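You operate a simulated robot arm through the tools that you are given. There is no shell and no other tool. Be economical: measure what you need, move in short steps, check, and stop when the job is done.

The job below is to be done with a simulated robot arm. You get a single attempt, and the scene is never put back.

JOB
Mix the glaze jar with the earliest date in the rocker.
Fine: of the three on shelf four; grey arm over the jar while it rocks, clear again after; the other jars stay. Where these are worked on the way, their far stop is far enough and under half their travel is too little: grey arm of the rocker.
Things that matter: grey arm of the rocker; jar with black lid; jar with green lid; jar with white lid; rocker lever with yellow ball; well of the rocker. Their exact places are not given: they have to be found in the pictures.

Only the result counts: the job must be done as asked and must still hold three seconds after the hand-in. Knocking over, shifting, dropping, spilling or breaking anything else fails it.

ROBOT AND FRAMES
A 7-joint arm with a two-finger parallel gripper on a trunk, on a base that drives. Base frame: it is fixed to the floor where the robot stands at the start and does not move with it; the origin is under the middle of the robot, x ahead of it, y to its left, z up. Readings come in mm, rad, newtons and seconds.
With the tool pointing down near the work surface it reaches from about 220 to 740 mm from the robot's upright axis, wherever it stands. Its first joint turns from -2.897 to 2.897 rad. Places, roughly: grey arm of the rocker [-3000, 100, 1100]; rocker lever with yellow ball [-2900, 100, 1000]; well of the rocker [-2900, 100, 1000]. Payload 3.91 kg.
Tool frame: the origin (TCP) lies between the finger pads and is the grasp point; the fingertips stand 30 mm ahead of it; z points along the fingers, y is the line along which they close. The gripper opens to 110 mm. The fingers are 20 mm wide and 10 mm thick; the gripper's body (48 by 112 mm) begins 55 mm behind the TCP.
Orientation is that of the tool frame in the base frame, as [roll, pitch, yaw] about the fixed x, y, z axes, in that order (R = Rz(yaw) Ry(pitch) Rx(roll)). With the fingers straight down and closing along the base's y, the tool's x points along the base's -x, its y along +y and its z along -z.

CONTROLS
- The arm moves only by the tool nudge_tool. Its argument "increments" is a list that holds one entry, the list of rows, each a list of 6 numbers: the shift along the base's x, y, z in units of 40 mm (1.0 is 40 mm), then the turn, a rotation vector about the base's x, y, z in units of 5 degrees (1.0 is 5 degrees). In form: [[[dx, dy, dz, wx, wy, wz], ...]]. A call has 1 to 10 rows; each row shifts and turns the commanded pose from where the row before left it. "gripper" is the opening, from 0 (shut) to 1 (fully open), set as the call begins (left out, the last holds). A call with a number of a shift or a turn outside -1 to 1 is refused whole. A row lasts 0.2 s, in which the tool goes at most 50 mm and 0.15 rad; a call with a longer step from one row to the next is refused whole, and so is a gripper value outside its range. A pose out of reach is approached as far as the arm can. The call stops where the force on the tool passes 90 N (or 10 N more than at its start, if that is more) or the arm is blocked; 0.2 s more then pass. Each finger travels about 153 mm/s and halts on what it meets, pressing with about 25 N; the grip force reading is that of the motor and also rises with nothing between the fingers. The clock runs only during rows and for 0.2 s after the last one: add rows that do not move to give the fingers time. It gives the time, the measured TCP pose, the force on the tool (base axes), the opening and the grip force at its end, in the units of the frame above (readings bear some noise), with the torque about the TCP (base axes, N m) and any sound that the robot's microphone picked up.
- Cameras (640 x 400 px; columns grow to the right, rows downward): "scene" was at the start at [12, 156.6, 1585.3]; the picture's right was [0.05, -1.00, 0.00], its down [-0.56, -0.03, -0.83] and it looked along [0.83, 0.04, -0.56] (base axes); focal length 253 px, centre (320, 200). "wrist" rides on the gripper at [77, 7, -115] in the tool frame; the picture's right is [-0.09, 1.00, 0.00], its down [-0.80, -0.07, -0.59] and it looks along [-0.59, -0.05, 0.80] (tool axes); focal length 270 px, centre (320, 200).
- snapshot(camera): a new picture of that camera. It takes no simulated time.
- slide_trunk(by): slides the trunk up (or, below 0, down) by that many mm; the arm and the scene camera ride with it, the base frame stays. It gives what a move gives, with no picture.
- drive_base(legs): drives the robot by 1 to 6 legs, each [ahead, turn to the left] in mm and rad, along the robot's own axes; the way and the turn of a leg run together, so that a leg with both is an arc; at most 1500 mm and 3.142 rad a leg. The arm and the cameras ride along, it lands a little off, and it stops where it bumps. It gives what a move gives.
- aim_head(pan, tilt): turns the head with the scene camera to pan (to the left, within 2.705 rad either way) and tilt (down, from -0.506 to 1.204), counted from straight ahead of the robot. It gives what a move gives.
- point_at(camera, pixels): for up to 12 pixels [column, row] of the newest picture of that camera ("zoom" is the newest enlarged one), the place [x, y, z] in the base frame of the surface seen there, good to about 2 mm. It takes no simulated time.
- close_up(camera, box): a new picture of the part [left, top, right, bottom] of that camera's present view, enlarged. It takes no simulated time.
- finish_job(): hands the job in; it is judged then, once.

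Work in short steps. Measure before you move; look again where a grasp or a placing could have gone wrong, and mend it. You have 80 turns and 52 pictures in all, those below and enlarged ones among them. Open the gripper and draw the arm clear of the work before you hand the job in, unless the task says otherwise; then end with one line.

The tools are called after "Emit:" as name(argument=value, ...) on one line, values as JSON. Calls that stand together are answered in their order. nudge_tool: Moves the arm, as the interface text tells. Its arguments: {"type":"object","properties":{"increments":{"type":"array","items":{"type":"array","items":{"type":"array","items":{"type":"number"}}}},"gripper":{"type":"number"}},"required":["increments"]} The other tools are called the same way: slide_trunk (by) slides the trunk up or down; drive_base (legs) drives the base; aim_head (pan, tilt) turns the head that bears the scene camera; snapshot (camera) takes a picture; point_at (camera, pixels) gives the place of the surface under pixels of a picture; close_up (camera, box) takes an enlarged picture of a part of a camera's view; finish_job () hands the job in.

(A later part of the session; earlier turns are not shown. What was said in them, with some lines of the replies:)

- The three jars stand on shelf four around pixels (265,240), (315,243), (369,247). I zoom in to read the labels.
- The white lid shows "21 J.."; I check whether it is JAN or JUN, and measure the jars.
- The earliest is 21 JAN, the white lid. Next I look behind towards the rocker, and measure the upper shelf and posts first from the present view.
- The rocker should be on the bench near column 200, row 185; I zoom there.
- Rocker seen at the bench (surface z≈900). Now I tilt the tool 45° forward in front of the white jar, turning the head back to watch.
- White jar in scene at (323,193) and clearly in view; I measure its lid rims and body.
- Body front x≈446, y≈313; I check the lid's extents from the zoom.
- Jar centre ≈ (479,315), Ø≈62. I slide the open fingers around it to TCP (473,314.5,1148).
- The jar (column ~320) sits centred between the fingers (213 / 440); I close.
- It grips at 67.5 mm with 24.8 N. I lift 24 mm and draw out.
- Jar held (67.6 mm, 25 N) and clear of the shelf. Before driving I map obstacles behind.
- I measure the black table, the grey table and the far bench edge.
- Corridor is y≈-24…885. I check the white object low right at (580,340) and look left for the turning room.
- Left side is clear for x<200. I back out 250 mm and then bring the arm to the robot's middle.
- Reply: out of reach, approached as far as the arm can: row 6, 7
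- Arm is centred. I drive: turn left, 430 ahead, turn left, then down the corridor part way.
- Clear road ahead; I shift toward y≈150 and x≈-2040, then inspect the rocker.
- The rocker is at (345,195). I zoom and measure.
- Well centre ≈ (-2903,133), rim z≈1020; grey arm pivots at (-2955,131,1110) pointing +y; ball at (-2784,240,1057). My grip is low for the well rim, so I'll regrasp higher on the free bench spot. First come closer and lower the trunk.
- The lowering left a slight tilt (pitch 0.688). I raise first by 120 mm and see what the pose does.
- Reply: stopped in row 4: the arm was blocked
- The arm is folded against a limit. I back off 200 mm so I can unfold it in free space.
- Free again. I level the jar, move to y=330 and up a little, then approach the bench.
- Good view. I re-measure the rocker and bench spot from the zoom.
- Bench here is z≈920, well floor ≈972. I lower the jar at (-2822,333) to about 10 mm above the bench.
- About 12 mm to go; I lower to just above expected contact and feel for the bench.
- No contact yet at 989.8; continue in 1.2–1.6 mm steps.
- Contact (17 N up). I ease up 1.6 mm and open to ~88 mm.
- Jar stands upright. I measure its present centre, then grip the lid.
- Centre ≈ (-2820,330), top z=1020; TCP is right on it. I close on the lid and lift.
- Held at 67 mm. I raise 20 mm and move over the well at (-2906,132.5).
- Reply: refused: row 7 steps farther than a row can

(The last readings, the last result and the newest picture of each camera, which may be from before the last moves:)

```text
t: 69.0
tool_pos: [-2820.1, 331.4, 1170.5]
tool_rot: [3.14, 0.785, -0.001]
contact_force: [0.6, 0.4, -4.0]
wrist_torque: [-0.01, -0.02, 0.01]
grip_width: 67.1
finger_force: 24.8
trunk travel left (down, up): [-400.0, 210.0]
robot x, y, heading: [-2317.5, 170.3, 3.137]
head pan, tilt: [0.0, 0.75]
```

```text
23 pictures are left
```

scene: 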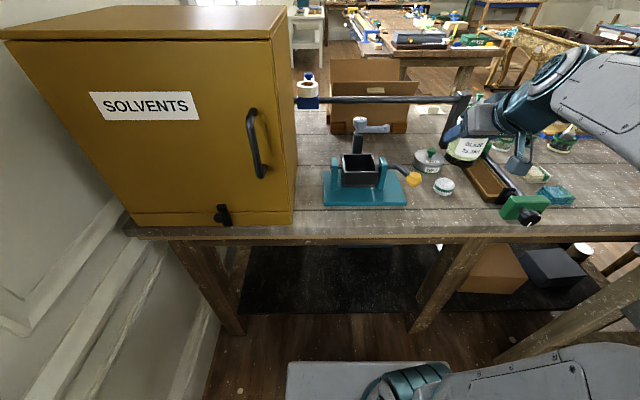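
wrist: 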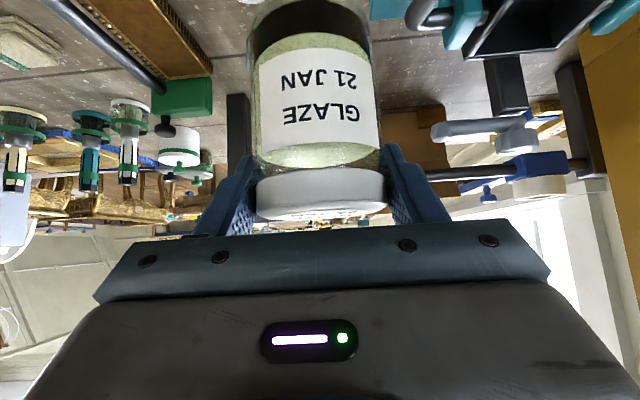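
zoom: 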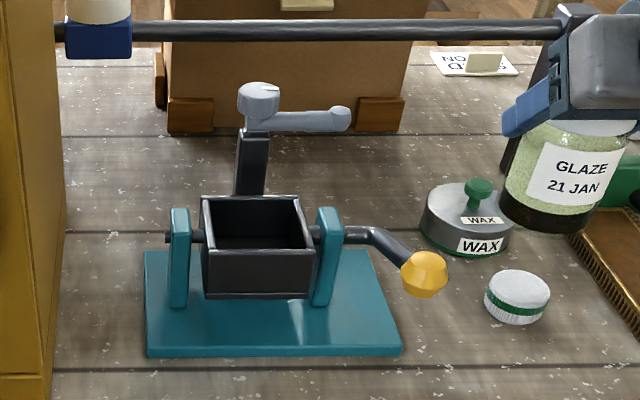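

The step was too long; I resend with shorter rows.

Emit:
nudge_tool(increments=[[[0, 0, 0.5, 0, 0, 0], [0, -0.828, 0, 0, 0, 0], [0, -0.828, 0, 0, 0, 0], [0, -0.828, 0, 0, 0, 0], [-0.55, -0.828, 0, 0, 0, 0], [-0.55, -0.828, 0, 0, 0, 0], [-0.55, -0.828, 0, 0, 0, 0], [-0.5, 0, 0, 0, 0, 0], [0, 0, 0, 0, 0, 0]]])

Emit:
snapshot(camera="wrist")

Emit:
close_up(camera="scene", box=[300, 90, 460, 220])

```text
t: 71.0
tool_pos: [-2906.0, 130.2, 1189.0]
tool_rot: [3.14, 0.784, -0.001]
contact_force: [1.1, -0.2, -4.2]
wrist_torque: [0.03, -0.01, -0.01]
grip_width: 67.1
finger_force: 24.9
trunk travel left (down, up): [-400.0, 210.0]
robot x, y, heading: [-2321.2, 169.8, 3.135]
head pan, tilt: [0.0, 0.75]
```

```text
22 pictures are left
```

wrist: 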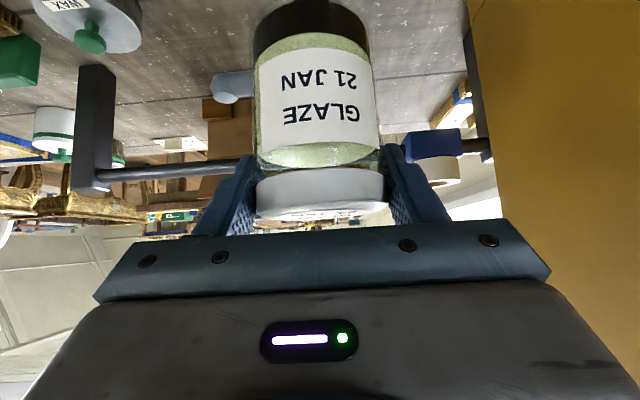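

```text
3.08 times, centred on (380, 155) of scene
```

zoom: 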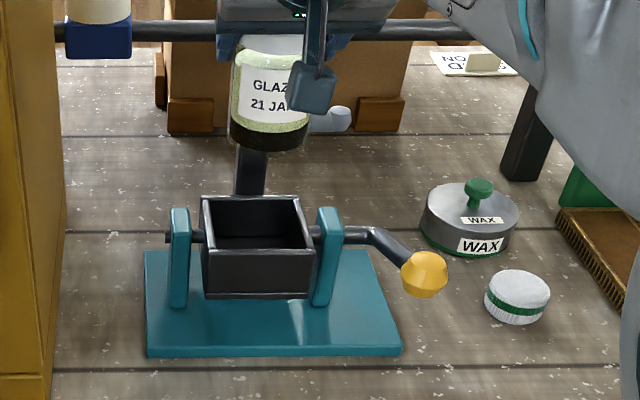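

I verify the jar's actual position against the well.

Emit:
point_at(camera="zoom", pixels=[[268, 135], [255, 110], [232, 135], [306, 138], [268, 150], [203, 200], [298, 198], [206, 251], [313, 249], [255, 250]])

```text
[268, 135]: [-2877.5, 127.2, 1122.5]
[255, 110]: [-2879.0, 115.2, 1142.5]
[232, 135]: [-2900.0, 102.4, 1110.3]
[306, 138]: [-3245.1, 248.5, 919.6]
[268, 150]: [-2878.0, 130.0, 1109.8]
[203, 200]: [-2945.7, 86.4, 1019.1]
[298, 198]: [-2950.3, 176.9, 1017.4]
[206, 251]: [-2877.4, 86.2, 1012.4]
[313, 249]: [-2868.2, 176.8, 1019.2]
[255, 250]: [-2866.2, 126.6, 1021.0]
```

Jar centre ≈ (-2908,130.5), well centre ≈ (-2907,131.7). I lower to bottom ≈ 3 mm inside the rim region, watching forces.

Emit:
nudge_tool(increments=[[[0.02, 0.04, -0.5, 0, 0, 0], [0, 0, -0.5, 0, 0, 0], [0, 0, -0.5, 0, 0, 0], [0, 0, -0.3, 0, 0, 0], [0, 0, -0.15, 0, 0, 0], [0, 0, -0.15, 0, 0, 0], [0, 0, -0.15, 0, 0, 0], [0, 0, 0, 0, 0, 0]]])

Emit:
close_up(camera="scene", box=[310, 110, 430, 210])

```text
t: 72.8
tool_pos: [-2905.9, 132.5, 1100.6]
tool_rot: [-3.141, 0.787, 0.002]
contact_force: [0.4, 0.1, -4.4]
wrist_torque: [0.0, -0.01, -0.04]
grip_width: 67.0
finger_force: 25.1
trunk travel left (down, up): [-400.0, 210.0]
robot x, y, heading: [-2318.0, 169.7, 3.14]
head pan, tilt: [0.0, 0.75]
```

```text
4.00 times, centred on (370, 160) of scene
```

zoom: 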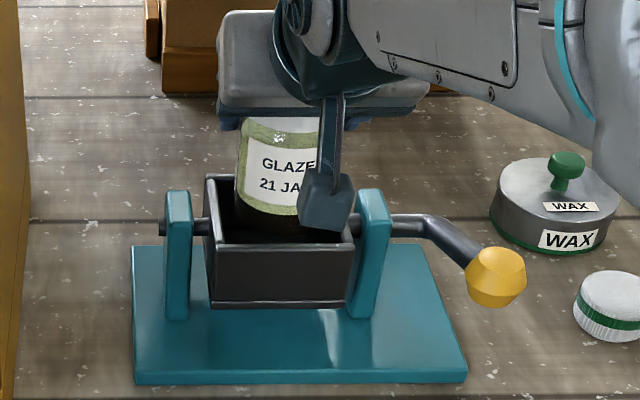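

The jar has entered the well freely. I continue down to bottom ≈ 978.

Emit:
nudge_tool(increments=[[[0, 0, -0.15, 0, 0, 0], [0, 0, -0.15, 0, 0, 0], [0, 0, -0.15, 0, 0, 0], [0, 0, -0.15, 0, 0, 0], [0, 0, -0.15, 0, 0, 0], [0, 0, -0.1, 0, 0, 0], [0, 0, -0.05, 0, 0, 0], [0, 0, 0, 0, 0, 0]]])

Emit:
nudge_tool(increments=[[[0, 0, -0.05, 0, 0, 0], [0, 0, 0, 0, 0, 0]]])

Emit:
nudge_tool(increments=[[[0, 0, -0.05, 0, 0, 0], [0, 0, 0, 0, 0, 0]]])

```text
t: 74.6
tool_pos: [-2905.3, 133.3, 1064.9]
tool_rot: [3.139, 0.784, 0.0]
contact_force: [0.1, -1.1, -4.1]
wrist_torque: [0.02, 0.0, -0.01]
grip_width: 67.1
finger_force: 24.8
trunk travel left (down, up): [-400.0, 210.0]
robot x, y, heading: [-2318.9, 172.0, 3.136]
head pan, tilt: [0.0, 0.75]
```

```text
t: 75.2
tool_pos: [-2906.7, 132.6, 1063.0]
tool_rot: [3.142, 0.785, 0.002]
contact_force: [0.1, -0.2, -4.4]
wrist_torque: [-0.02, 0.04, -0.02]
grip_width: 66.9
finger_force: 25.1
trunk travel left (down, up): [-400.0, 210.0]
robot x, y, heading: [-2319.1, 169.3, 3.141]
head pan, tilt: [0.0, 0.75]
```

```text
t: 75.8
tool_pos: [-2905.2, 132.4, 1061.9]
tool_rot: [3.141, 0.789, 0.001]
contact_force: [0.0, 0.7, 2.8]
wrist_torque: [-0.16, -0.06, 0.02]
grip_width: 67.1
finger_force: 25.0
trunk travel left (down, up): [-400.0, 210.0]
robot x, y, heading: [-2318.6, 169.2, 3.137]
head pan, tilt: [0.0, 0.75]
```

Floor contact felt (z 1062). I open and withdraw back along the tool axis.

Emit:
nudge_tool(increments=[[[0, 0, 0, 0, 0, 0], [0, 0, 0, 0, 0, 0], [0.3, 0, 0.3, 0, 0, 0], [0.6, 0, 0.6, 0, 0, 0], [0.6, 0, 0.6, 0, 0, 0], [0.6, 0, 0.6, 0, 0, 0], [0.6, 0, 0.6, 0, 0, 0], [0.6, 0, 0.6, 0, 0, 0], [0, 0, 0, 0, 0, 0]]], gripper=0.8)

Emit:
snapshot(camera="wrist")

```text
t: 77.8
tool_pos: [-2773.0, 134.5, 1194.1]
tool_rot: [3.139, 0.786, 0.004]
contact_force: [-0.1, 0.0, 0.5]
wrist_torque: [0.03, 0.02, 0.02]
grip_width: 88.0
finger_force: 0.1
trunk travel left (down, up): [-400.0, 210.0]
robot x, y, heading: [-2318.5, 171.5, 3.136]
head pan, tilt: [0.0, 0.75]
```

```text
19 pictures are left
```

wrist: 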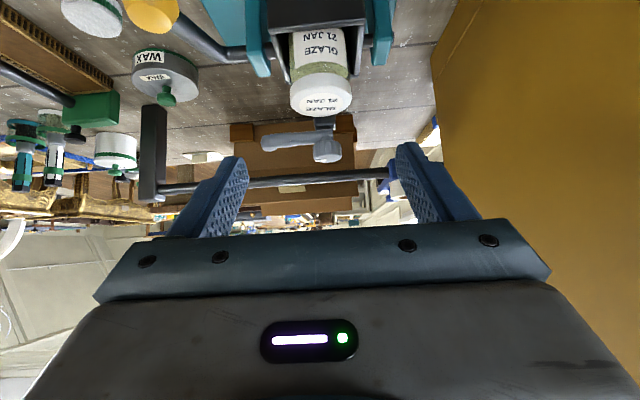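

Jar sits in the well. Next I close the gripper, turn it straight down, and go to y≈195 at height, to hook the grey arm from behind.

Emit:
nudge_tool(increments=[[[0, 0.17, 0.1, 0, -1, 0], [0, 0.17, 0.1, 0, -1, 0], [0, 0.17, 0.1, 0, -1, 0], [0, 0.17, 0.1, 0, -1, 0], [0, 0.17, 0.1, 0, -1, 0], [0, 0.17, 0.1, 0, -1, 0], [0, 0.17, 0.1, 0, -1, 0], [0, 0.17, 0.1, 0, -1, 0], [0, 0.17, 0.1, 0, -1, 0], [0, 0, 0, 0, 0, 0]]], gripper=0)

Emit:
nudge_tool(increments=[[[-0.8, 0, 0, 0, 0, 0], [-0.8, 0, 0, 0, 0, 0], [-0.8, 0, 0, 0, 0, 0], [-0.8, 0, 0, 0, 0, 0], [-0.8, 0, 0, 0, 0, 0], [-0.8, 0, 0, 0, 0, 0], [-0.8, 0, 0, 0, 0, 0], [0, 0, 0, 0, 0, 0]]])

Emit:
close_up(camera="scene", box=[310, 80, 430, 180])

Emit:
snapshot(camera="wrist")

```text
t: 80.0
tool_pos: [-2774.1, 195.9, 1229.3]
tool_rot: [3.14, -0.001, 0.001]
contact_force: [0.1, -0.2, -0.6]
wrist_torque: [-0.01, -0.02, 0.01]
grip_width: 0.0
finger_force: 24.7
trunk travel left (down, up): [-400.0, 210.0]
robot x, y, heading: [-2319.8, 168.9, 3.132]
head pan, tilt: [0.0, 0.75]
```

```text
t: 81.8
tool_pos: [-2928.8, 190.4, 1219.6]
tool_rot: [3.14, 0.0, 0.0]
contact_force: [-0.1, -0.1, 0.3]
wrist_torque: [-0.05, 0.04, 0.01]
grip_width: 0.1
finger_force: 24.6
out of reach, approached as far as the arm can: row 5, 6, 7
trunk travel left (down, up): [-400.0, 210.0]
robot x, y, heading: [-2316.9, 170.0, 3.13]
head pan, tilt: [0.0, 0.75]
```

```text
4.00 times, centred on (370, 130) of scene
```

zoom: 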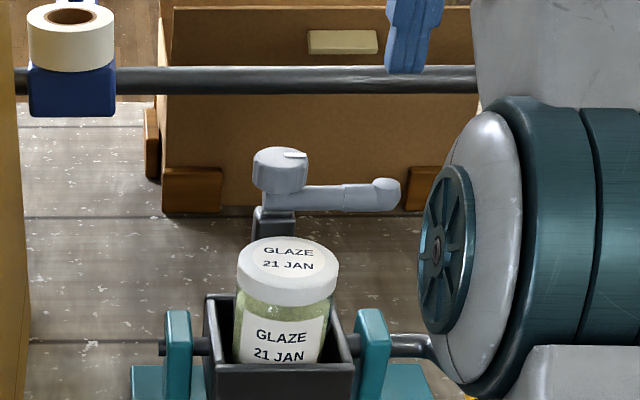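

```text
17 pictures are left
```

wrist: 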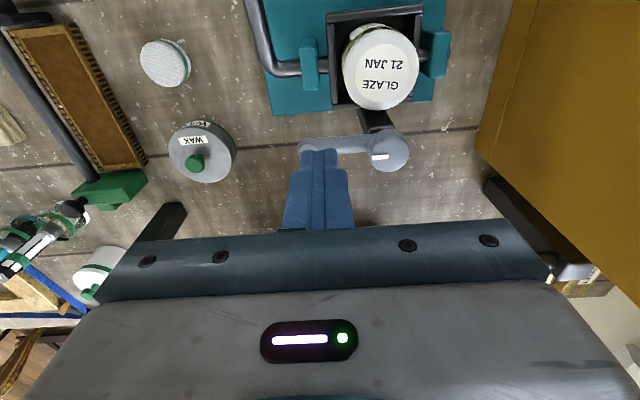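

The reach falls short by ~70 mm; I measure the grey arm from the wrist view and drive 65 mm ahead.

Emit:
point_at(camera="wrist", pixels=[[388, 155], [410, 150], [388, 133], [388, 170], [350, 138], [350, 150], [312, 145], [302, 148], [380, 60], [345, 145]])

Emit:
drive_base(legs=[[68, 0]])

```text
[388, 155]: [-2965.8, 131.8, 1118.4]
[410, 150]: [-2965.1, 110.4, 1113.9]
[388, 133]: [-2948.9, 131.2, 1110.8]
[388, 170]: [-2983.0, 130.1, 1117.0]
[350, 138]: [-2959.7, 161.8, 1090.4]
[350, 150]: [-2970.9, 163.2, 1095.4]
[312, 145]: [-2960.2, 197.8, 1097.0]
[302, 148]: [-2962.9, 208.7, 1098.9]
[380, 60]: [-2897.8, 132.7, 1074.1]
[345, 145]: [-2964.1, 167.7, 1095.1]
```

```text
t: 82.8
tool_pos: [-2999.1, 189.9, 1220.4]
tool_rot: [3.14, -0.002, 0.0]
contact_force: [0.1, -0.5, -0.8]
wrist_torque: [-0.02, -0.02, -0.01]
grip_width: 0.0
finger_force: 25.1
trunk travel left (down, up): [-400.0, 210.0]
robot x, y, heading: [-2386.2, 169.2, 3.136]
head pan, tilt: [0.0, 0.75]
```

Arm bar is at x≈-2966, z≈1080–1097; jar top 1075. Fingers are behind it; I lower to TCP z 1114.

Emit:
nudge_tool(increments=[[[0, 0, -0.5, 0, 0, 0], [0, 0, -0.5, 0, 0, 0], [0, 0, -0.5, 0, 0, 0], [0, 0, -0.5, 0, 0, 0], [0, 0, -0.5, 0, 0, 0], [0, 0, 0, 0, 0, 0]]])

Emit:
snapshot(camera="wrist")

```text
t: 84.2
tool_pos: [-2996.7, 190.6, 1118.6]
tool_rot: [3.141, 0.001, 0.001]
contact_force: [-0.4, 0.0, 0.7]
wrist_torque: [0.0, 0.02, 0.0]
grip_width: 0.0
finger_force: 25.0
trunk travel left (down, up): [-400.0, 210.0]
robot x, y, heading: [-2382.3, 166.8, 3.132]
head pan, tilt: [0.0, 0.75]
```

```text
16 pictures are left
```

wrist: 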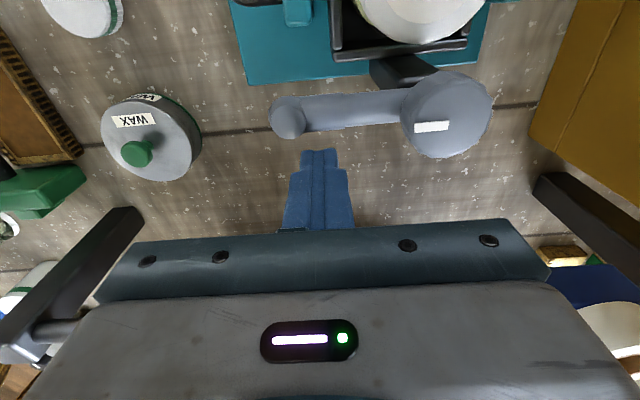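

Bar end is clear ahead of fingers. I pull +x to start the swing (about 30°).

Emit:
nudge_tool(increments=[[[0.2, 0, -0.12, 0, 0, 0], [0.3, 0.02, 0, 0, 0, 0], [0.3, 0.02, 0, 0, 0, 0], [0.3, 0.02, 0, 0, 0, 0], [0, 0, 0, 0, 0, 0]]])

Emit:
snapshot(camera="wrist")

```text
t: 85.4
tool_pos: [-2953.9, 192.9, 1114.2]
tool_rot: [3.14, 0.002, 0.0]
contact_force: [-0.1, 0.6, 0.3]
wrist_torque: [0.01, 0.03, -0.02]
grip_width: 0.0
finger_force: 25.4
trunk travel left (down, up): [-400.0, 210.0]
robot x, y, heading: [-2386.3, 170.6, 3.129]
head pan, tilt: [0.0, 0.75]
```

```text
15 pictures are left
```

wrist: 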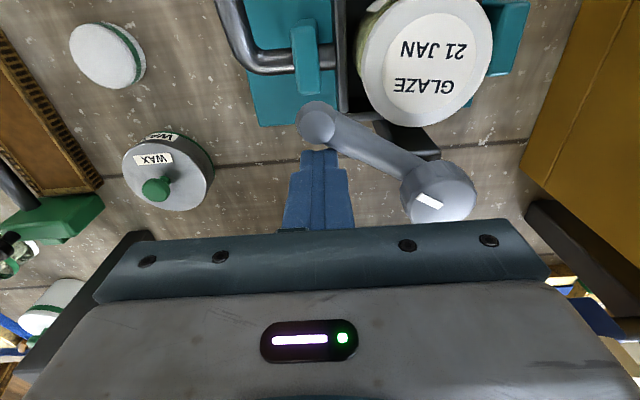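

The arm swings easily (~35°) and the cradle stays. I continue along the arc to over the jar.

Emit:
nudge_tool(increments=[[[0.4, -0.12, 0, 0, 0, 0], [0.35, -0.26, 0, 0, 0, 0], [0.25, -0.32, 0, 0, 0, 0], [0.2, -0.36, 0, 0, 0, 0], [0, -0.2, 0, 0, 0, 0], [0, 0, 0, 0, 0, 0]]])

Emit:
snapshot(camera="wrist")

```text
t: 86.8
tool_pos: [-2903.9, 147.4, 1114.9]
tool_rot: [3.138, -0.003, -0.004]
contact_force: [4.3, 17.5, -4.4]
wrist_torque: [0.49, -0.11, 0.03]
grip_width: 0.0
finger_force: 25.5
trunk travel left (down, up): [-400.0, 210.0]
robot x, y, heading: [-2386.8, 167.1, 3.129]
head pan, tilt: [0.0, 0.75]
```

```text
14 pictures are left
```

wrist: 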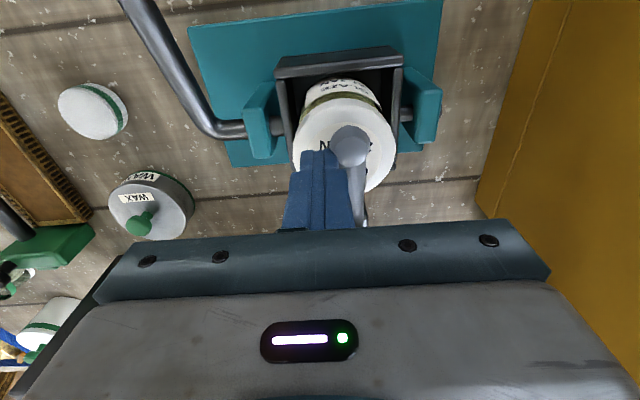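

The arm is over the jar and meets its stop (17 N). I back off in +y, lift, and check.

Emit:
nudge_tool(increments=[[[0, 0.3, 0, 0, 0, 0], [0, 0.4, 0.2, 0, 0, 0], [0, 0.3, 0.8, 0, 0, 0], [0, 0.4, 0.8, 0, 0, 0], [0.5, 0.8, 0.3, 0, 0, 0], [0.5, 0.8, 0, 0, 0, 0], [0.5, 0.8, 0, 0, 0, 0], [0, 0, 0, 0, 0, 0]]])

Emit:
close_up(camera="scene", box=[310, 100, 450, 230])

```text
t: 88.6
tool_pos: [-2845.0, 295.1, 1199.6]
tool_rot: [3.138, -0.001, 0.001]
contact_force: [-0.3, 0.1, 0.6]
wrist_torque: [-0.02, 0.0, -0.02]
grip_width: 0.1
finger_force: 25.0
trunk travel left (down, up): [-400.0, 210.0]
robot x, y, heading: [-2384.8, 171.6, 3.136]
head pan, tilt: [0.0, 0.75]
```

```text
3.08 times, centred on (380, 165) of scene
```

zoom: 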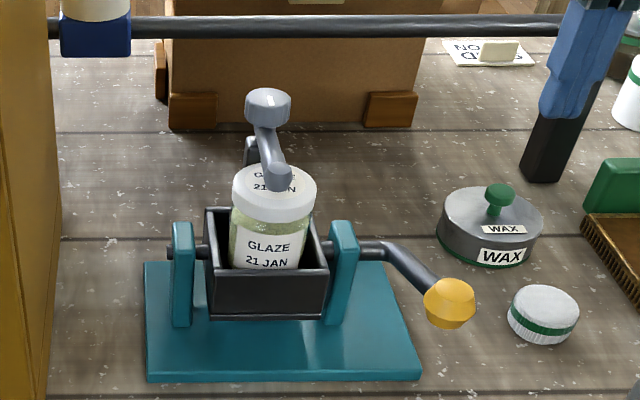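

The grey arm lies over the jar. Now I measure the yellow ball and lever for rocking.

Emit:
point_at(camera="zoom", pixels=[[449, 303], [428, 303], [473, 303], [449, 283], [449, 322], [418, 270], [400, 252], [375, 250], [350, 245], [174, 240], [215, 245], [280, 178]])

Emit:
snapshot(camera="wrist")

```text
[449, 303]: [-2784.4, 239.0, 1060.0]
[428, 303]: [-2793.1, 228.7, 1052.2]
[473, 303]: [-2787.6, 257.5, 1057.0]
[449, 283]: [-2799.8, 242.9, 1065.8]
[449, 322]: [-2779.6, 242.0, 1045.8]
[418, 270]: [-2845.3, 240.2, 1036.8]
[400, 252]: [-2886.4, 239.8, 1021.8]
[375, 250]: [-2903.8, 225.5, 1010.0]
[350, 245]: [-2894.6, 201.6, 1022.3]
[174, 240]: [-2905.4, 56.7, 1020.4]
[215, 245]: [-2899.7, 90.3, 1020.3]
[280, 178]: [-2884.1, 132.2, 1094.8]
```

```text
12 pictures are left
```

wrist: 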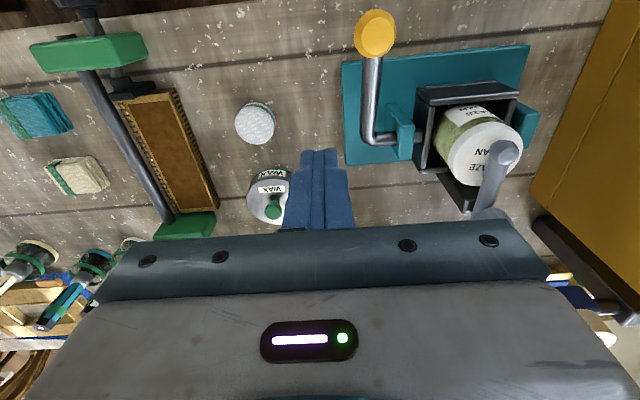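

Ball centre ≈ (-2797,243,1053), lever axis ≈ (x -2905, z 1010), radius ≈116. I back 70 mm for comfort, then go above the ball with the gripper half open.

Emit:
drive_base(legs=[[-70, 0]])

Emit:
nudge_tool(increments=[[[-0.3, -0.65, 0, 0, 0, 0], [-0.25, -0.65, 0, 0, 0, 0], [0, 0, 0, 0, 0, 0]]], gripper=0.55)

Emit:
snapshot(camera="wrist")

```text
t: 89.6
tool_pos: [-2775.0, 293.9, 1200.1]
tool_rot: [3.139, -0.002, 0.001]
contact_force: [0.3, 0.7, -0.2]
wrist_torque: [-0.01, 0.03, -0.02]
grip_width: 0.0
finger_force: 24.9
trunk travel left (down, up): [-400.0, 210.0]
robot x, y, heading: [-2319.1, 171.8, 3.134]
head pan, tilt: [0.0, 0.75]
```

```text
t: 90.4
tool_pos: [-2798.3, 240.1, 1199.4]
tool_rot: [3.14, 0.0, -0.002]
contact_force: [0.3, -0.5, 0.0]
wrist_torque: [0.02, 0.0, 0.01]
grip_width: 60.3
finger_force: 0.0
trunk travel left (down, up): [-400.0, 210.0]
robot x, y, heading: [-2316.7, 171.3, 3.133]
head pan, tilt: [0.0, 0.75]
```

```text
11 pictures are left
```

wrist: 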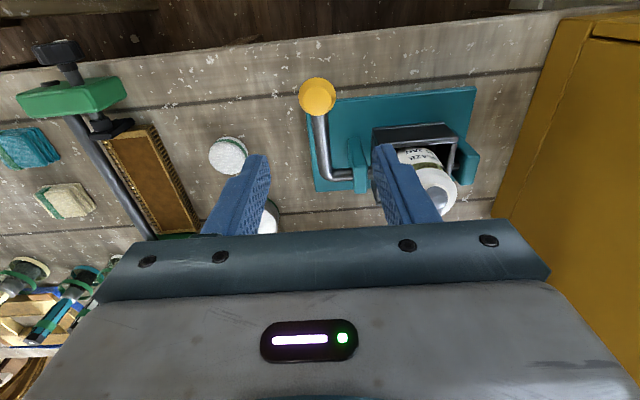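

Emit:
point_at(camera="wrist", pixels=[[317, 97], [300, 97], [334, 97], [317, 80], [317, 113], [320, 135]])

```text
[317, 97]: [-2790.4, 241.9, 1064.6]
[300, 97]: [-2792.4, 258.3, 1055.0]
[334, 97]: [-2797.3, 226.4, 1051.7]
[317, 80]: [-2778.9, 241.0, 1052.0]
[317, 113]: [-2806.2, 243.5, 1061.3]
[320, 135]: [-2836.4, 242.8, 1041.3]
```

Ball centre ≈ (-2794,242,1051), just below. I lower around it and close.

Emit:
nudge_tool(increments=[[[0.1, 0.05, -0.5, 0, 0, 0], [0, 0, -0.6, 0, 0, 0], [0, 0, -0.6, 0, 0, 0], [0, 0, -0.6, 0, 0, 0], [0, 0, -0.6, 0, 0, 0], [0, 0, -0.6, 0, 0, 0], [0, 0, -0.2, 0, 0, 0], [0, 0, 0, 0, 0, 0]]])

Emit:
nudge_tool(increments=[[[0, 0, 0, 0, 0, 0], [0, 0, 0, 0, 0, 0]]], gripper=0.1)

```text
t: 92.2
tool_pos: [-2794.8, 243.2, 1050.0]
tool_rot: [3.141, 0.0, -0.001]
contact_force: [0.0, -0.3, 0.1]
wrist_torque: [-0.02, 0.02, 0.03]
grip_width: 60.7
finger_force: 0.1
trunk travel left (down, up): [-400.0, 210.0]
robot x, y, heading: [-2318.9, 167.8, 3.131]
head pan, tilt: [0.0, 0.75]
```

```text
t: 92.8
tool_pos: [-2793.2, 244.0, 1051.0]
tool_rot: [3.138, 0.001, 0.0]
contact_force: [1.1, 0.1, -0.7]
wrist_torque: [0.01, 0.02, -0.05]
grip_width: 35.2
finger_force: 45.1
trunk travel left (down, up): [-400.0, 210.0]
robot x, y, heading: [-2316.7, 169.6, 3.136]
head pan, tilt: [0.0, 0.75]
```

Ball gripped (35 mm). I try a first 20° swing upward along the arc and read the force.

Emit:
nudge_tool(increments=[[[-0.11, 0, 0.24, 0, 0, 0], [-0.13, 0, 0.23, 0, 0, 0], [-0.15, 0, 0.22, 0, 0, 0], [-0.17, 0, 0.2, 0, 0, 0], [0, 0, 0, 0, 0, 0]]])

Emit:
close_up(camera="scene", box=[310, 100, 450, 230])

```text
t: 94.0
tool_pos: [-2816.7, 242.1, 1086.6]
tool_rot: [3.139, 0.004, -0.001]
contact_force: [-1.3, -0.5, 0.4]
wrist_torque: [0.01, 0.04, 0.01]
grip_width: 11.2
finger_force: 0.2
trunk travel left (down, up): [-400.0, 210.0]
robot x, y, heading: [-2313.1, 168.1, 3.135]
head pan, tilt: [0.0, 0.75]
```

```text
3.08 times, centred on (380, 165) of scene
```

zoom: 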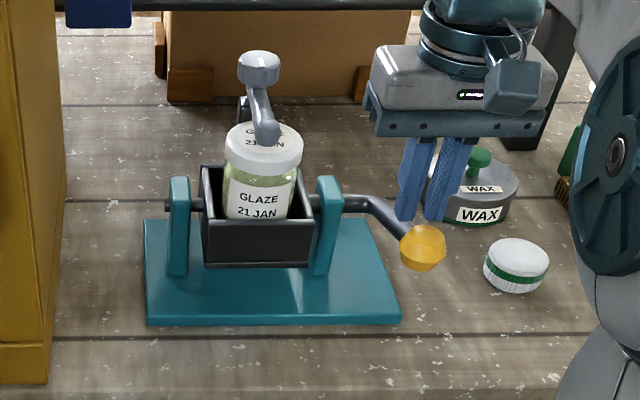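

The fingers slipped off and the lever stayed: upward seems to be its stop. I'll instead press the ball down from above with closed fingers.

Emit:
nudge_tool(increments=[[[0, 0, 0.6, 0, 0, 0], [0.6, 0, 0, 0, 0, 0], [0, 0, 0, 0, 0, 0]]], gripper=0)

Emit:
nudge_tool(increments=[[[0, 0, -0.3, 0, 0, 0], [0.05, 0, -0.3, 0, 0, 0], [0.05, 0, -0.3, 0, 0, 0], [0.05, 0, -0.3, 0, 0, 0], [0.03, 0, -0.3, 0, 0, 0], [0, 0, 0, 0, 0, 0]]])

Emit:
close_up(camera="scene", box=[310, 100, 450, 230])

```text
t: 94.8
tool_pos: [-2791.5, 242.8, 1110.1]
tool_rot: [3.14, -0.001, 0.0]
contact_force: [-0.1, -0.7, 1.0]
wrist_torque: [0.02, 0.03, 0.0]
grip_width: 0.0
finger_force: 25.2
trunk travel left (down, up): [-400.0, 210.0]
robot x, y, heading: [-2313.1, 170.3, 3.136]
head pan, tilt: [0.0, 0.75]
```

```text
t: 96.2
tool_pos: [-2786.2, 243.0, 1050.2]
tool_rot: [3.14, 0.0, 0.0]
contact_force: [-0.7, 0.0, 1.1]
wrist_torque: [-0.03, 0.02, -0.02]
grip_width: 0.1
finger_force: 25.2
trunk travel left (down, up): [-400.0, 210.0]
robot x, y, heading: [-2317.4, 166.6, 3.137]
head pan, tilt: [0.0, 0.75]
```

```text
3.08 times, centred on (380, 165) of scene
```

zoom: 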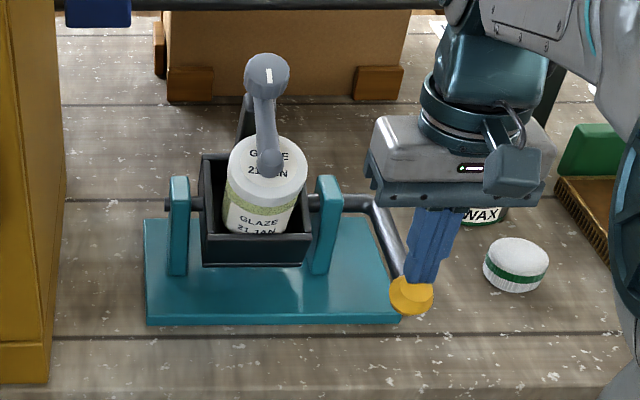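

The lever goes down easily and the cradle tilts. I press on further, watching for the stop.

Emit:
nudge_tool(increments=[[[0, 0, -0.25, 0, 0, 0], [0, 0, -0.25, 0, 0, 0], [-0.05, 0, -0.25, 0, 0, 0], [-0.08, 0, -0.25, 0, 0, 0], [0, 0, 0, 0, 0, 0]]])

```text
t: 97.4
tool_pos: [-2786.5, 244.3, 1021.6]
tool_rot: [-3.141, 0.021, -0.001]
contact_force: [13.7, 5.3, 86.2]
wrist_torque: [0.11, 0.0, 0.66]
grip_width: 0.2
finger_force: 24.7
trunk travel left (down, up): [-400.0, 210.0]
robot x, y, heading: [-2314.1, 170.3, 3.137]
head pan, tilt: [0.0, 0.75]
```

Lower stop reached (86 N). I lift off and see whether the lever returns.

Emit:
nudge_tool(increments=[[[0, 0, 0.5, 0, 0, 0], [0, 0, 0.6, 0, 0, 0], [0, 0, 0.6, 0, 0, 0], [0, 0, 0.6, 0, 0, 0], [0, 0, 0, 0, 0, 0], [0, 0, 0, 0, 0, 0]]])

Emit:
close_up(camera="scene", box=[310, 100, 450, 230])

```text
t: 98.8
tool_pos: [-2789.9, 242.3, 1104.0]
tool_rot: [3.14, 0.0, 0.001]
contact_force: [-0.2, -0.3, -0.9]
wrist_torque: [-0.01, 0.0, 0.03]
grip_width: 0.1
finger_force: 24.7
trunk travel left (down, up): [-400.0, 210.0]
robot x, y, heading: [-2315.7, 167.5, 3.135]
head pan, tilt: [0.0, 0.75]
```

```text
3.08 times, centred on (380, 165) of scene
```

zoom: 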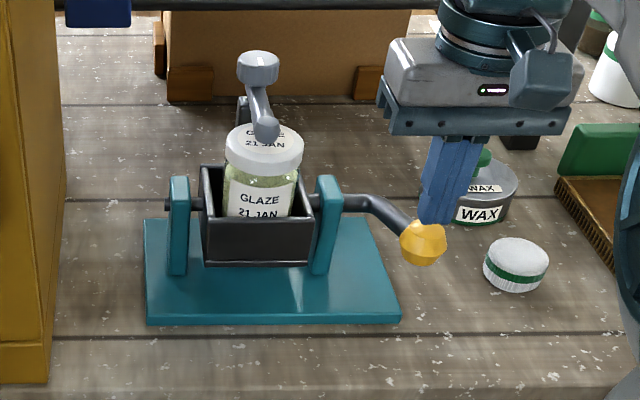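

It springs back, so each press and release is one rock. I repeat several full strokes.

Emit:
nudge_tool(increments=[[[0, 0, -0.5, 0, 0, 0], [0, 0, -0.5, 0, 0, 0], [0, 0, -0.5, 0, 0, 0], [0, 0, -0.52, 0, 0, 0], [0, 0, 0, 0, 0, 0], [0, 0, 0.5, 0, 0, 0], [0, 0, 0.5, 0, 0, 0], [0, 0, 0.5, 0, 0, 0], [0, 0, 0.52, 0, 0, 0], [0, 0, 0, 0, 0, 0]]])

Emit:
nudge_tool(increments=[[[0, 0, -0.5, 0, 0, 0], [0, 0, -0.5, 0, 0, 0], [0, 0, -0.5, 0, 0, 0], [0, 0, -0.52, 0, 0, 0], [0, 0, 0, 0, 0, 0], [0, 0, 0.5, 0, 0, 0], [0, 0, 0.5, 0, 0, 0], [0, 0, 0.5, 0, 0, 0], [0, 0, 0.52, 0, 0, 0], [0, 0, 0, 0, 0, 0]]])

Emit:
nudge_tool(increments=[[[0, 0, -0.5, 0, 0, 0], [0, 0, -0.5, 0, 0, 0], [0, 0, -0.5, 0, 0, 0], [0, 0, -0.52, 0, 0, 0], [0, 0, 0, 0, 0, 0], [0, 0, 0.5, 0, 0, 0], [0, 0, 0.5, 0, 0, 0], [0, 0, 0.5, 0, 0, 0], [0, 0, 0.52, 0, 0, 0], [0, 0, 0, 0, 0, 0]]])

Emit:
nudge_tool(increments=[[[0, 0, -0.5, 0, 0, 0], [0, 0, -0.5, 0, 0, 0], [0, 0, -0.5, 0, 0, 0], [0, 0, -0.52, 0, 0, 0], [0, 0, 0, 0, 0, 0], [0, 0, 0.5, 0, 0, 0], [0, 0, 0.5, 0, 0, 0], [0, 0, 0.5, 0, 0, 0], [0, 0, 0.52, 0, 0, 0], [0, 0, 0, 0, 0, 0]]])

Emit:
close_up(camera="scene", box=[310, 100, 450, 230])

```text
t: 101.0
tool_pos: [-2788.0, 242.8, 1103.0]
tool_rot: [3.14, 0.0, -0.001]
contact_force: [-0.2, 0.0, 0.4]
wrist_torque: [-0.01, -0.01, 0.01]
grip_width: 0.0
finger_force: 24.7
trunk travel left (down, up): [-400.0, 210.0]
robot x, y, heading: [-2316.7, 169.4, 3.135]
head pan, tilt: [0.0, 0.75]
```

```text
t: 103.2
tool_pos: [-2788.4, 244.7, 1104.2]
tool_rot: [3.139, 0.0, -0.001]
contact_force: [-1.0, -0.6, 0.8]
wrist_torque: [0.0, -0.02, 0.0]
grip_width: 0.0
finger_force: 24.8
trunk travel left (down, up): [-400.0, 210.0]
robot x, y, heading: [-2318.8, 171.7, 3.134]
head pan, tilt: [0.0, 0.75]
```

```text
t: 105.4
tool_pos: [-2789.4, 243.7, 1102.6]
tool_rot: [3.14, 0.0, 0.001]
contact_force: [0.2, 0.3, -0.2]
wrist_torque: [-0.01, 0.0, 0.01]
grip_width: 0.0
finger_force: 25.4
trunk travel left (down, up): [-400.0, 210.0]
robot x, y, heading: [-2317.6, 165.9, 3.132]
head pan, tilt: [0.0, 0.75]
```

```text
t: 107.6
tool_pos: [-2790.4, 243.8, 1104.4]
tool_rot: [3.14, 0.0, 0.001]
contact_force: [-0.6, -0.9, -0.1]
wrist_torque: [-0.01, 0.0, -0.03]
grip_width: 0.2
finger_force: 25.4
trunk travel left (down, up): [-400.0, 210.0]
robot x, y, heading: [-2318.0, 168.8, 3.135]
head pan, tilt: [0.0, 0.75]
```

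```text
3.08 times, centred on (380, 165) of scene
```

zoom: 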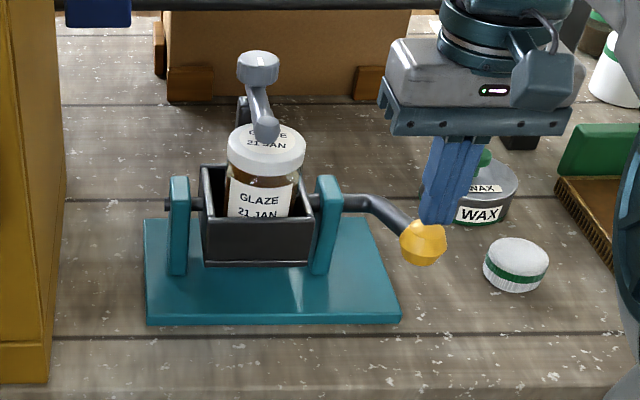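

The glaze has turned from separated green to even brown: mixed. Now I raise, drive 60 mm ahead, and go to the -y side of the grey arm to swing it clear.

Emit:
nudge_tool(increments=[[[0, 0, 0.8, 0, 0, 0], [0, 0, 0.8, 0, 0, 0], [0, 0, 0.8, 0, 0, 0], [0, 0, 0, 0, 0, 0]]])

Emit:
drive_base(legs=[[60, 0]])

Emit:
nudge_tool(increments=[[[-0.25, -0.75, 0, 0, 0, 0], [-0.25, -0.75, 0, 0, 0, 0], [-0.25, -0.75, 0, 0, 0, 0], [-0.25, -0.75, 0, 0, 0, 0], [-0.25, -0.75, 0, 0, 0, 0], [0, 0, 0, 0, 0, 0]]])

Emit:
snapshot(camera="wrist")

```text
t: 108.6
tool_pos: [-2791.2, 244.7, 1199.8]
tool_rot: [3.138, 0.0, 0.0]
contact_force: [0.6, 0.3, 0.0]
wrist_torque: [-0.02, -0.01, 0.02]
grip_width: 0.0
finger_force: 25.5
trunk travel left (down, up): [-400.0, 210.0]
robot x, y, heading: [-2316.5, 168.0, 3.133]
head pan, tilt: [0.0, 0.75]
```

```text
t: 109.6
tool_pos: [-2850.1, 244.8, 1199.5]
tool_rot: [3.139, -0.002, -0.001]
contact_force: [0.2, 0.9, -0.8]
wrist_torque: [0.04, -0.02, 0.0]
grip_width: 0.0
finger_force: 24.9
trunk travel left (down, up): [-400.0, 210.0]
robot x, y, heading: [-2377.9, 168.8, 3.137]
head pan, tilt: [0.0, 0.75]
```

```text
t: 111.0
tool_pos: [-2899.4, 94.7, 1199.2]
tool_rot: [3.141, 0.0, -0.001]
contact_force: [0.3, -1.0, 0.2]
wrist_torque: [0.01, 0.01, 0.04]
grip_width: 0.3
finger_force: 25.1
trunk travel left (down, up): [-400.0, 210.0]
robot x, y, heading: [-2372.8, 169.5, 3.139]
head pan, tilt: [0.0, 0.75]
```

```text
6 pictures are left
```

wrist: 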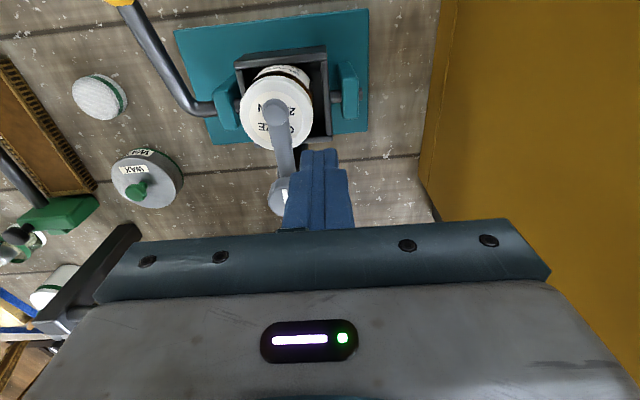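

Fingers are on the -y side of the grey arm. I lower to z 1114 and push along the reverse arc.

Emit:
nudge_tool(increments=[[[0, 0, -0.53, 0, 0, 0], [0, 0, -0.53, 0, 0, 0], [0, 0, -0.53, 0, 0, 0], [0, 0, -0.53, 0, 0, 0], [0, 0, 0, 0, 0, 0]]])

Emit:
nudge_tool(increments=[[[-0.12, 0.42, 0, 0, 0, 0], [0.02, 0.6, 0, 0, 0, 0], [-0.16, 0.58, 0, 0, 0, 0], [-0.4, 0.5, 0, 0, 0, 0], [-0.52, 0.3, 0, 0, 0, 0], [-0.15, 0, 0, 0, 0, 0], [0, 0, 0, 0, 0, 0]]])

Emit:
snapshot(camera="wrist")

```text
t: 112.2
tool_pos: [-2900.7, 94.7, 1115.2]
tool_rot: [3.14, 0.001, 0.001]
contact_force: [0.7, -0.2, -0.2]
wrist_torque: [-0.03, -0.02, -0.03]
grip_width: 0.1
finger_force: 25.3
trunk travel left (down, up): [-400.0, 210.0]
robot x, y, heading: [-2374.1, 167.7, 3.144]
head pan, tilt: [0.0, 0.75]
```

```text
t: 113.8
tool_pos: [-2951.8, 193.8, 1113.1]
tool_rot: [3.141, -0.004, -0.001]
contact_force: [21.6, 2.3, -9.6]
wrist_torque: [0.05, -0.6, 0.01]
grip_width: 0.1
finger_force: 24.8
trunk travel left (down, up): [-400.0, 210.0]
robot x, y, heading: [-2371.5, 168.5, 3.138]
head pan, tilt: [0.0, 0.75]
```

```text
5 pictures are left
```

wrist: 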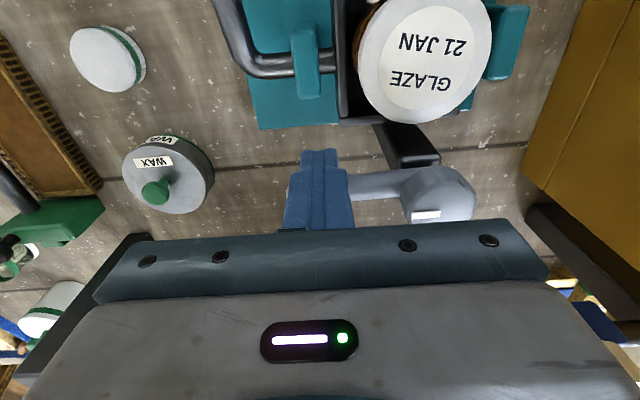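

The grey arm is back at its clear stop. I ease off, lift, open the gripper and withdraw.

Emit:
nudge_tool(increments=[[[0.3, 0.05, 0, 0, 0, 0], [0.1, 0, 0.7, 0, 0, 0], [0, 0, 0.8, 0, 0, 0], [0, 0, 0.8, 0, 0, 0], [0.6, 0.5, 0.2, 0, 0, 0], [0.6, 0.5, 0, 0, 0, 0], [0.6, 0.5, 0, 0, 0, 0], [0, 0, 0, 0, 0, 0]]])

Emit:
drive_base(legs=[[-250, 0]])

Emit:
nudge_tool(increments=[[[0, 0, 0, 0, 0, 0], [0, 0, 0, 0, 0, 0], [0, 0, 0, 0, 0, 0]]], gripper=1)

Emit:
snapshot(camera="scene")

Emit:
close_up(camera="scene", box=[310, 80, 450, 200])

```text
t: 115.6
tool_pos: [-2865.6, 252.4, 1213.1]
tool_rot: [3.139, 0.0, 0.001]
contact_force: [-0.5, 0.2, 0.7]
wrist_torque: [0.03, 0.02, 0.03]
grip_width: 0.0
finger_force: 25.1
trunk travel left (down, up): [-400.0, 210.0]
robot x, y, heading: [-2378.2, 165.7, 3.138]
head pan, tilt: [0.0, 0.75]
```

```text
t: 117.4
tool_pos: [-2615.5, 249.6, 1215.5]
tool_rot: [3.14, -0.001, 0.003]
contact_force: [-0.3, 0.0, -0.5]
wrist_torque: [0.02, 0.0, 0.01]
grip_width: 0.0
finger_force: 25.5
trunk travel left (down, up): [-400.0, 210.0]
robot x, y, heading: [-2126.1, 169.1, 3.137]
head pan, tilt: [0.0, 0.75]
```

```text
t: 118.2
tool_pos: [-2615.2, 249.3, 1215.8]
tool_rot: [-3.141, 0.0, 0.004]
contact_force: [-0.9, 1.0, 0.4]
wrist_torque: [-0.02, -0.01, 0.04]
grip_width: 110.0
finger_force: 0.1
trunk travel left (down, up): [-400.0, 210.0]
robot x, y, heading: [-2125.3, 166.1, 3.144]
head pan, tilt: [0.0, 0.75]
```

```text
4 pictures are left
```

scene: 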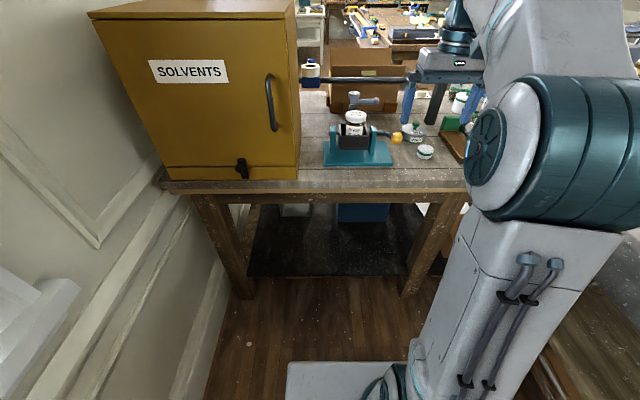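

```text
3.33 times, centred on (380, 140) of scene
```

zoom: 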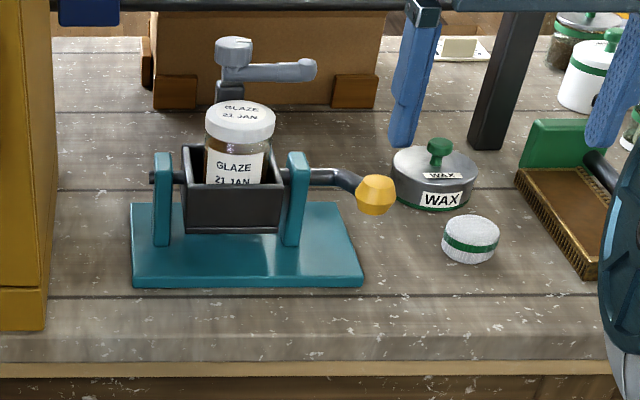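

The jar stands upright and mixed in the rocker, the grey arm is clear, the lever is at rest and the gripper is open and away. I hand in.

Emit:
finish_job()

```text
The job is handed in.
```

I handed the job in: the glaze jar dated 21 JAN (white lid), the earliest of the three on shelf four, was rocked until its contents turned an even brown and is still standing in the rocker. The grey arm was over the jar while it rocked and is now back at its clear stop, and the 30 MAY and 16 FEB jars were left on the shelf.
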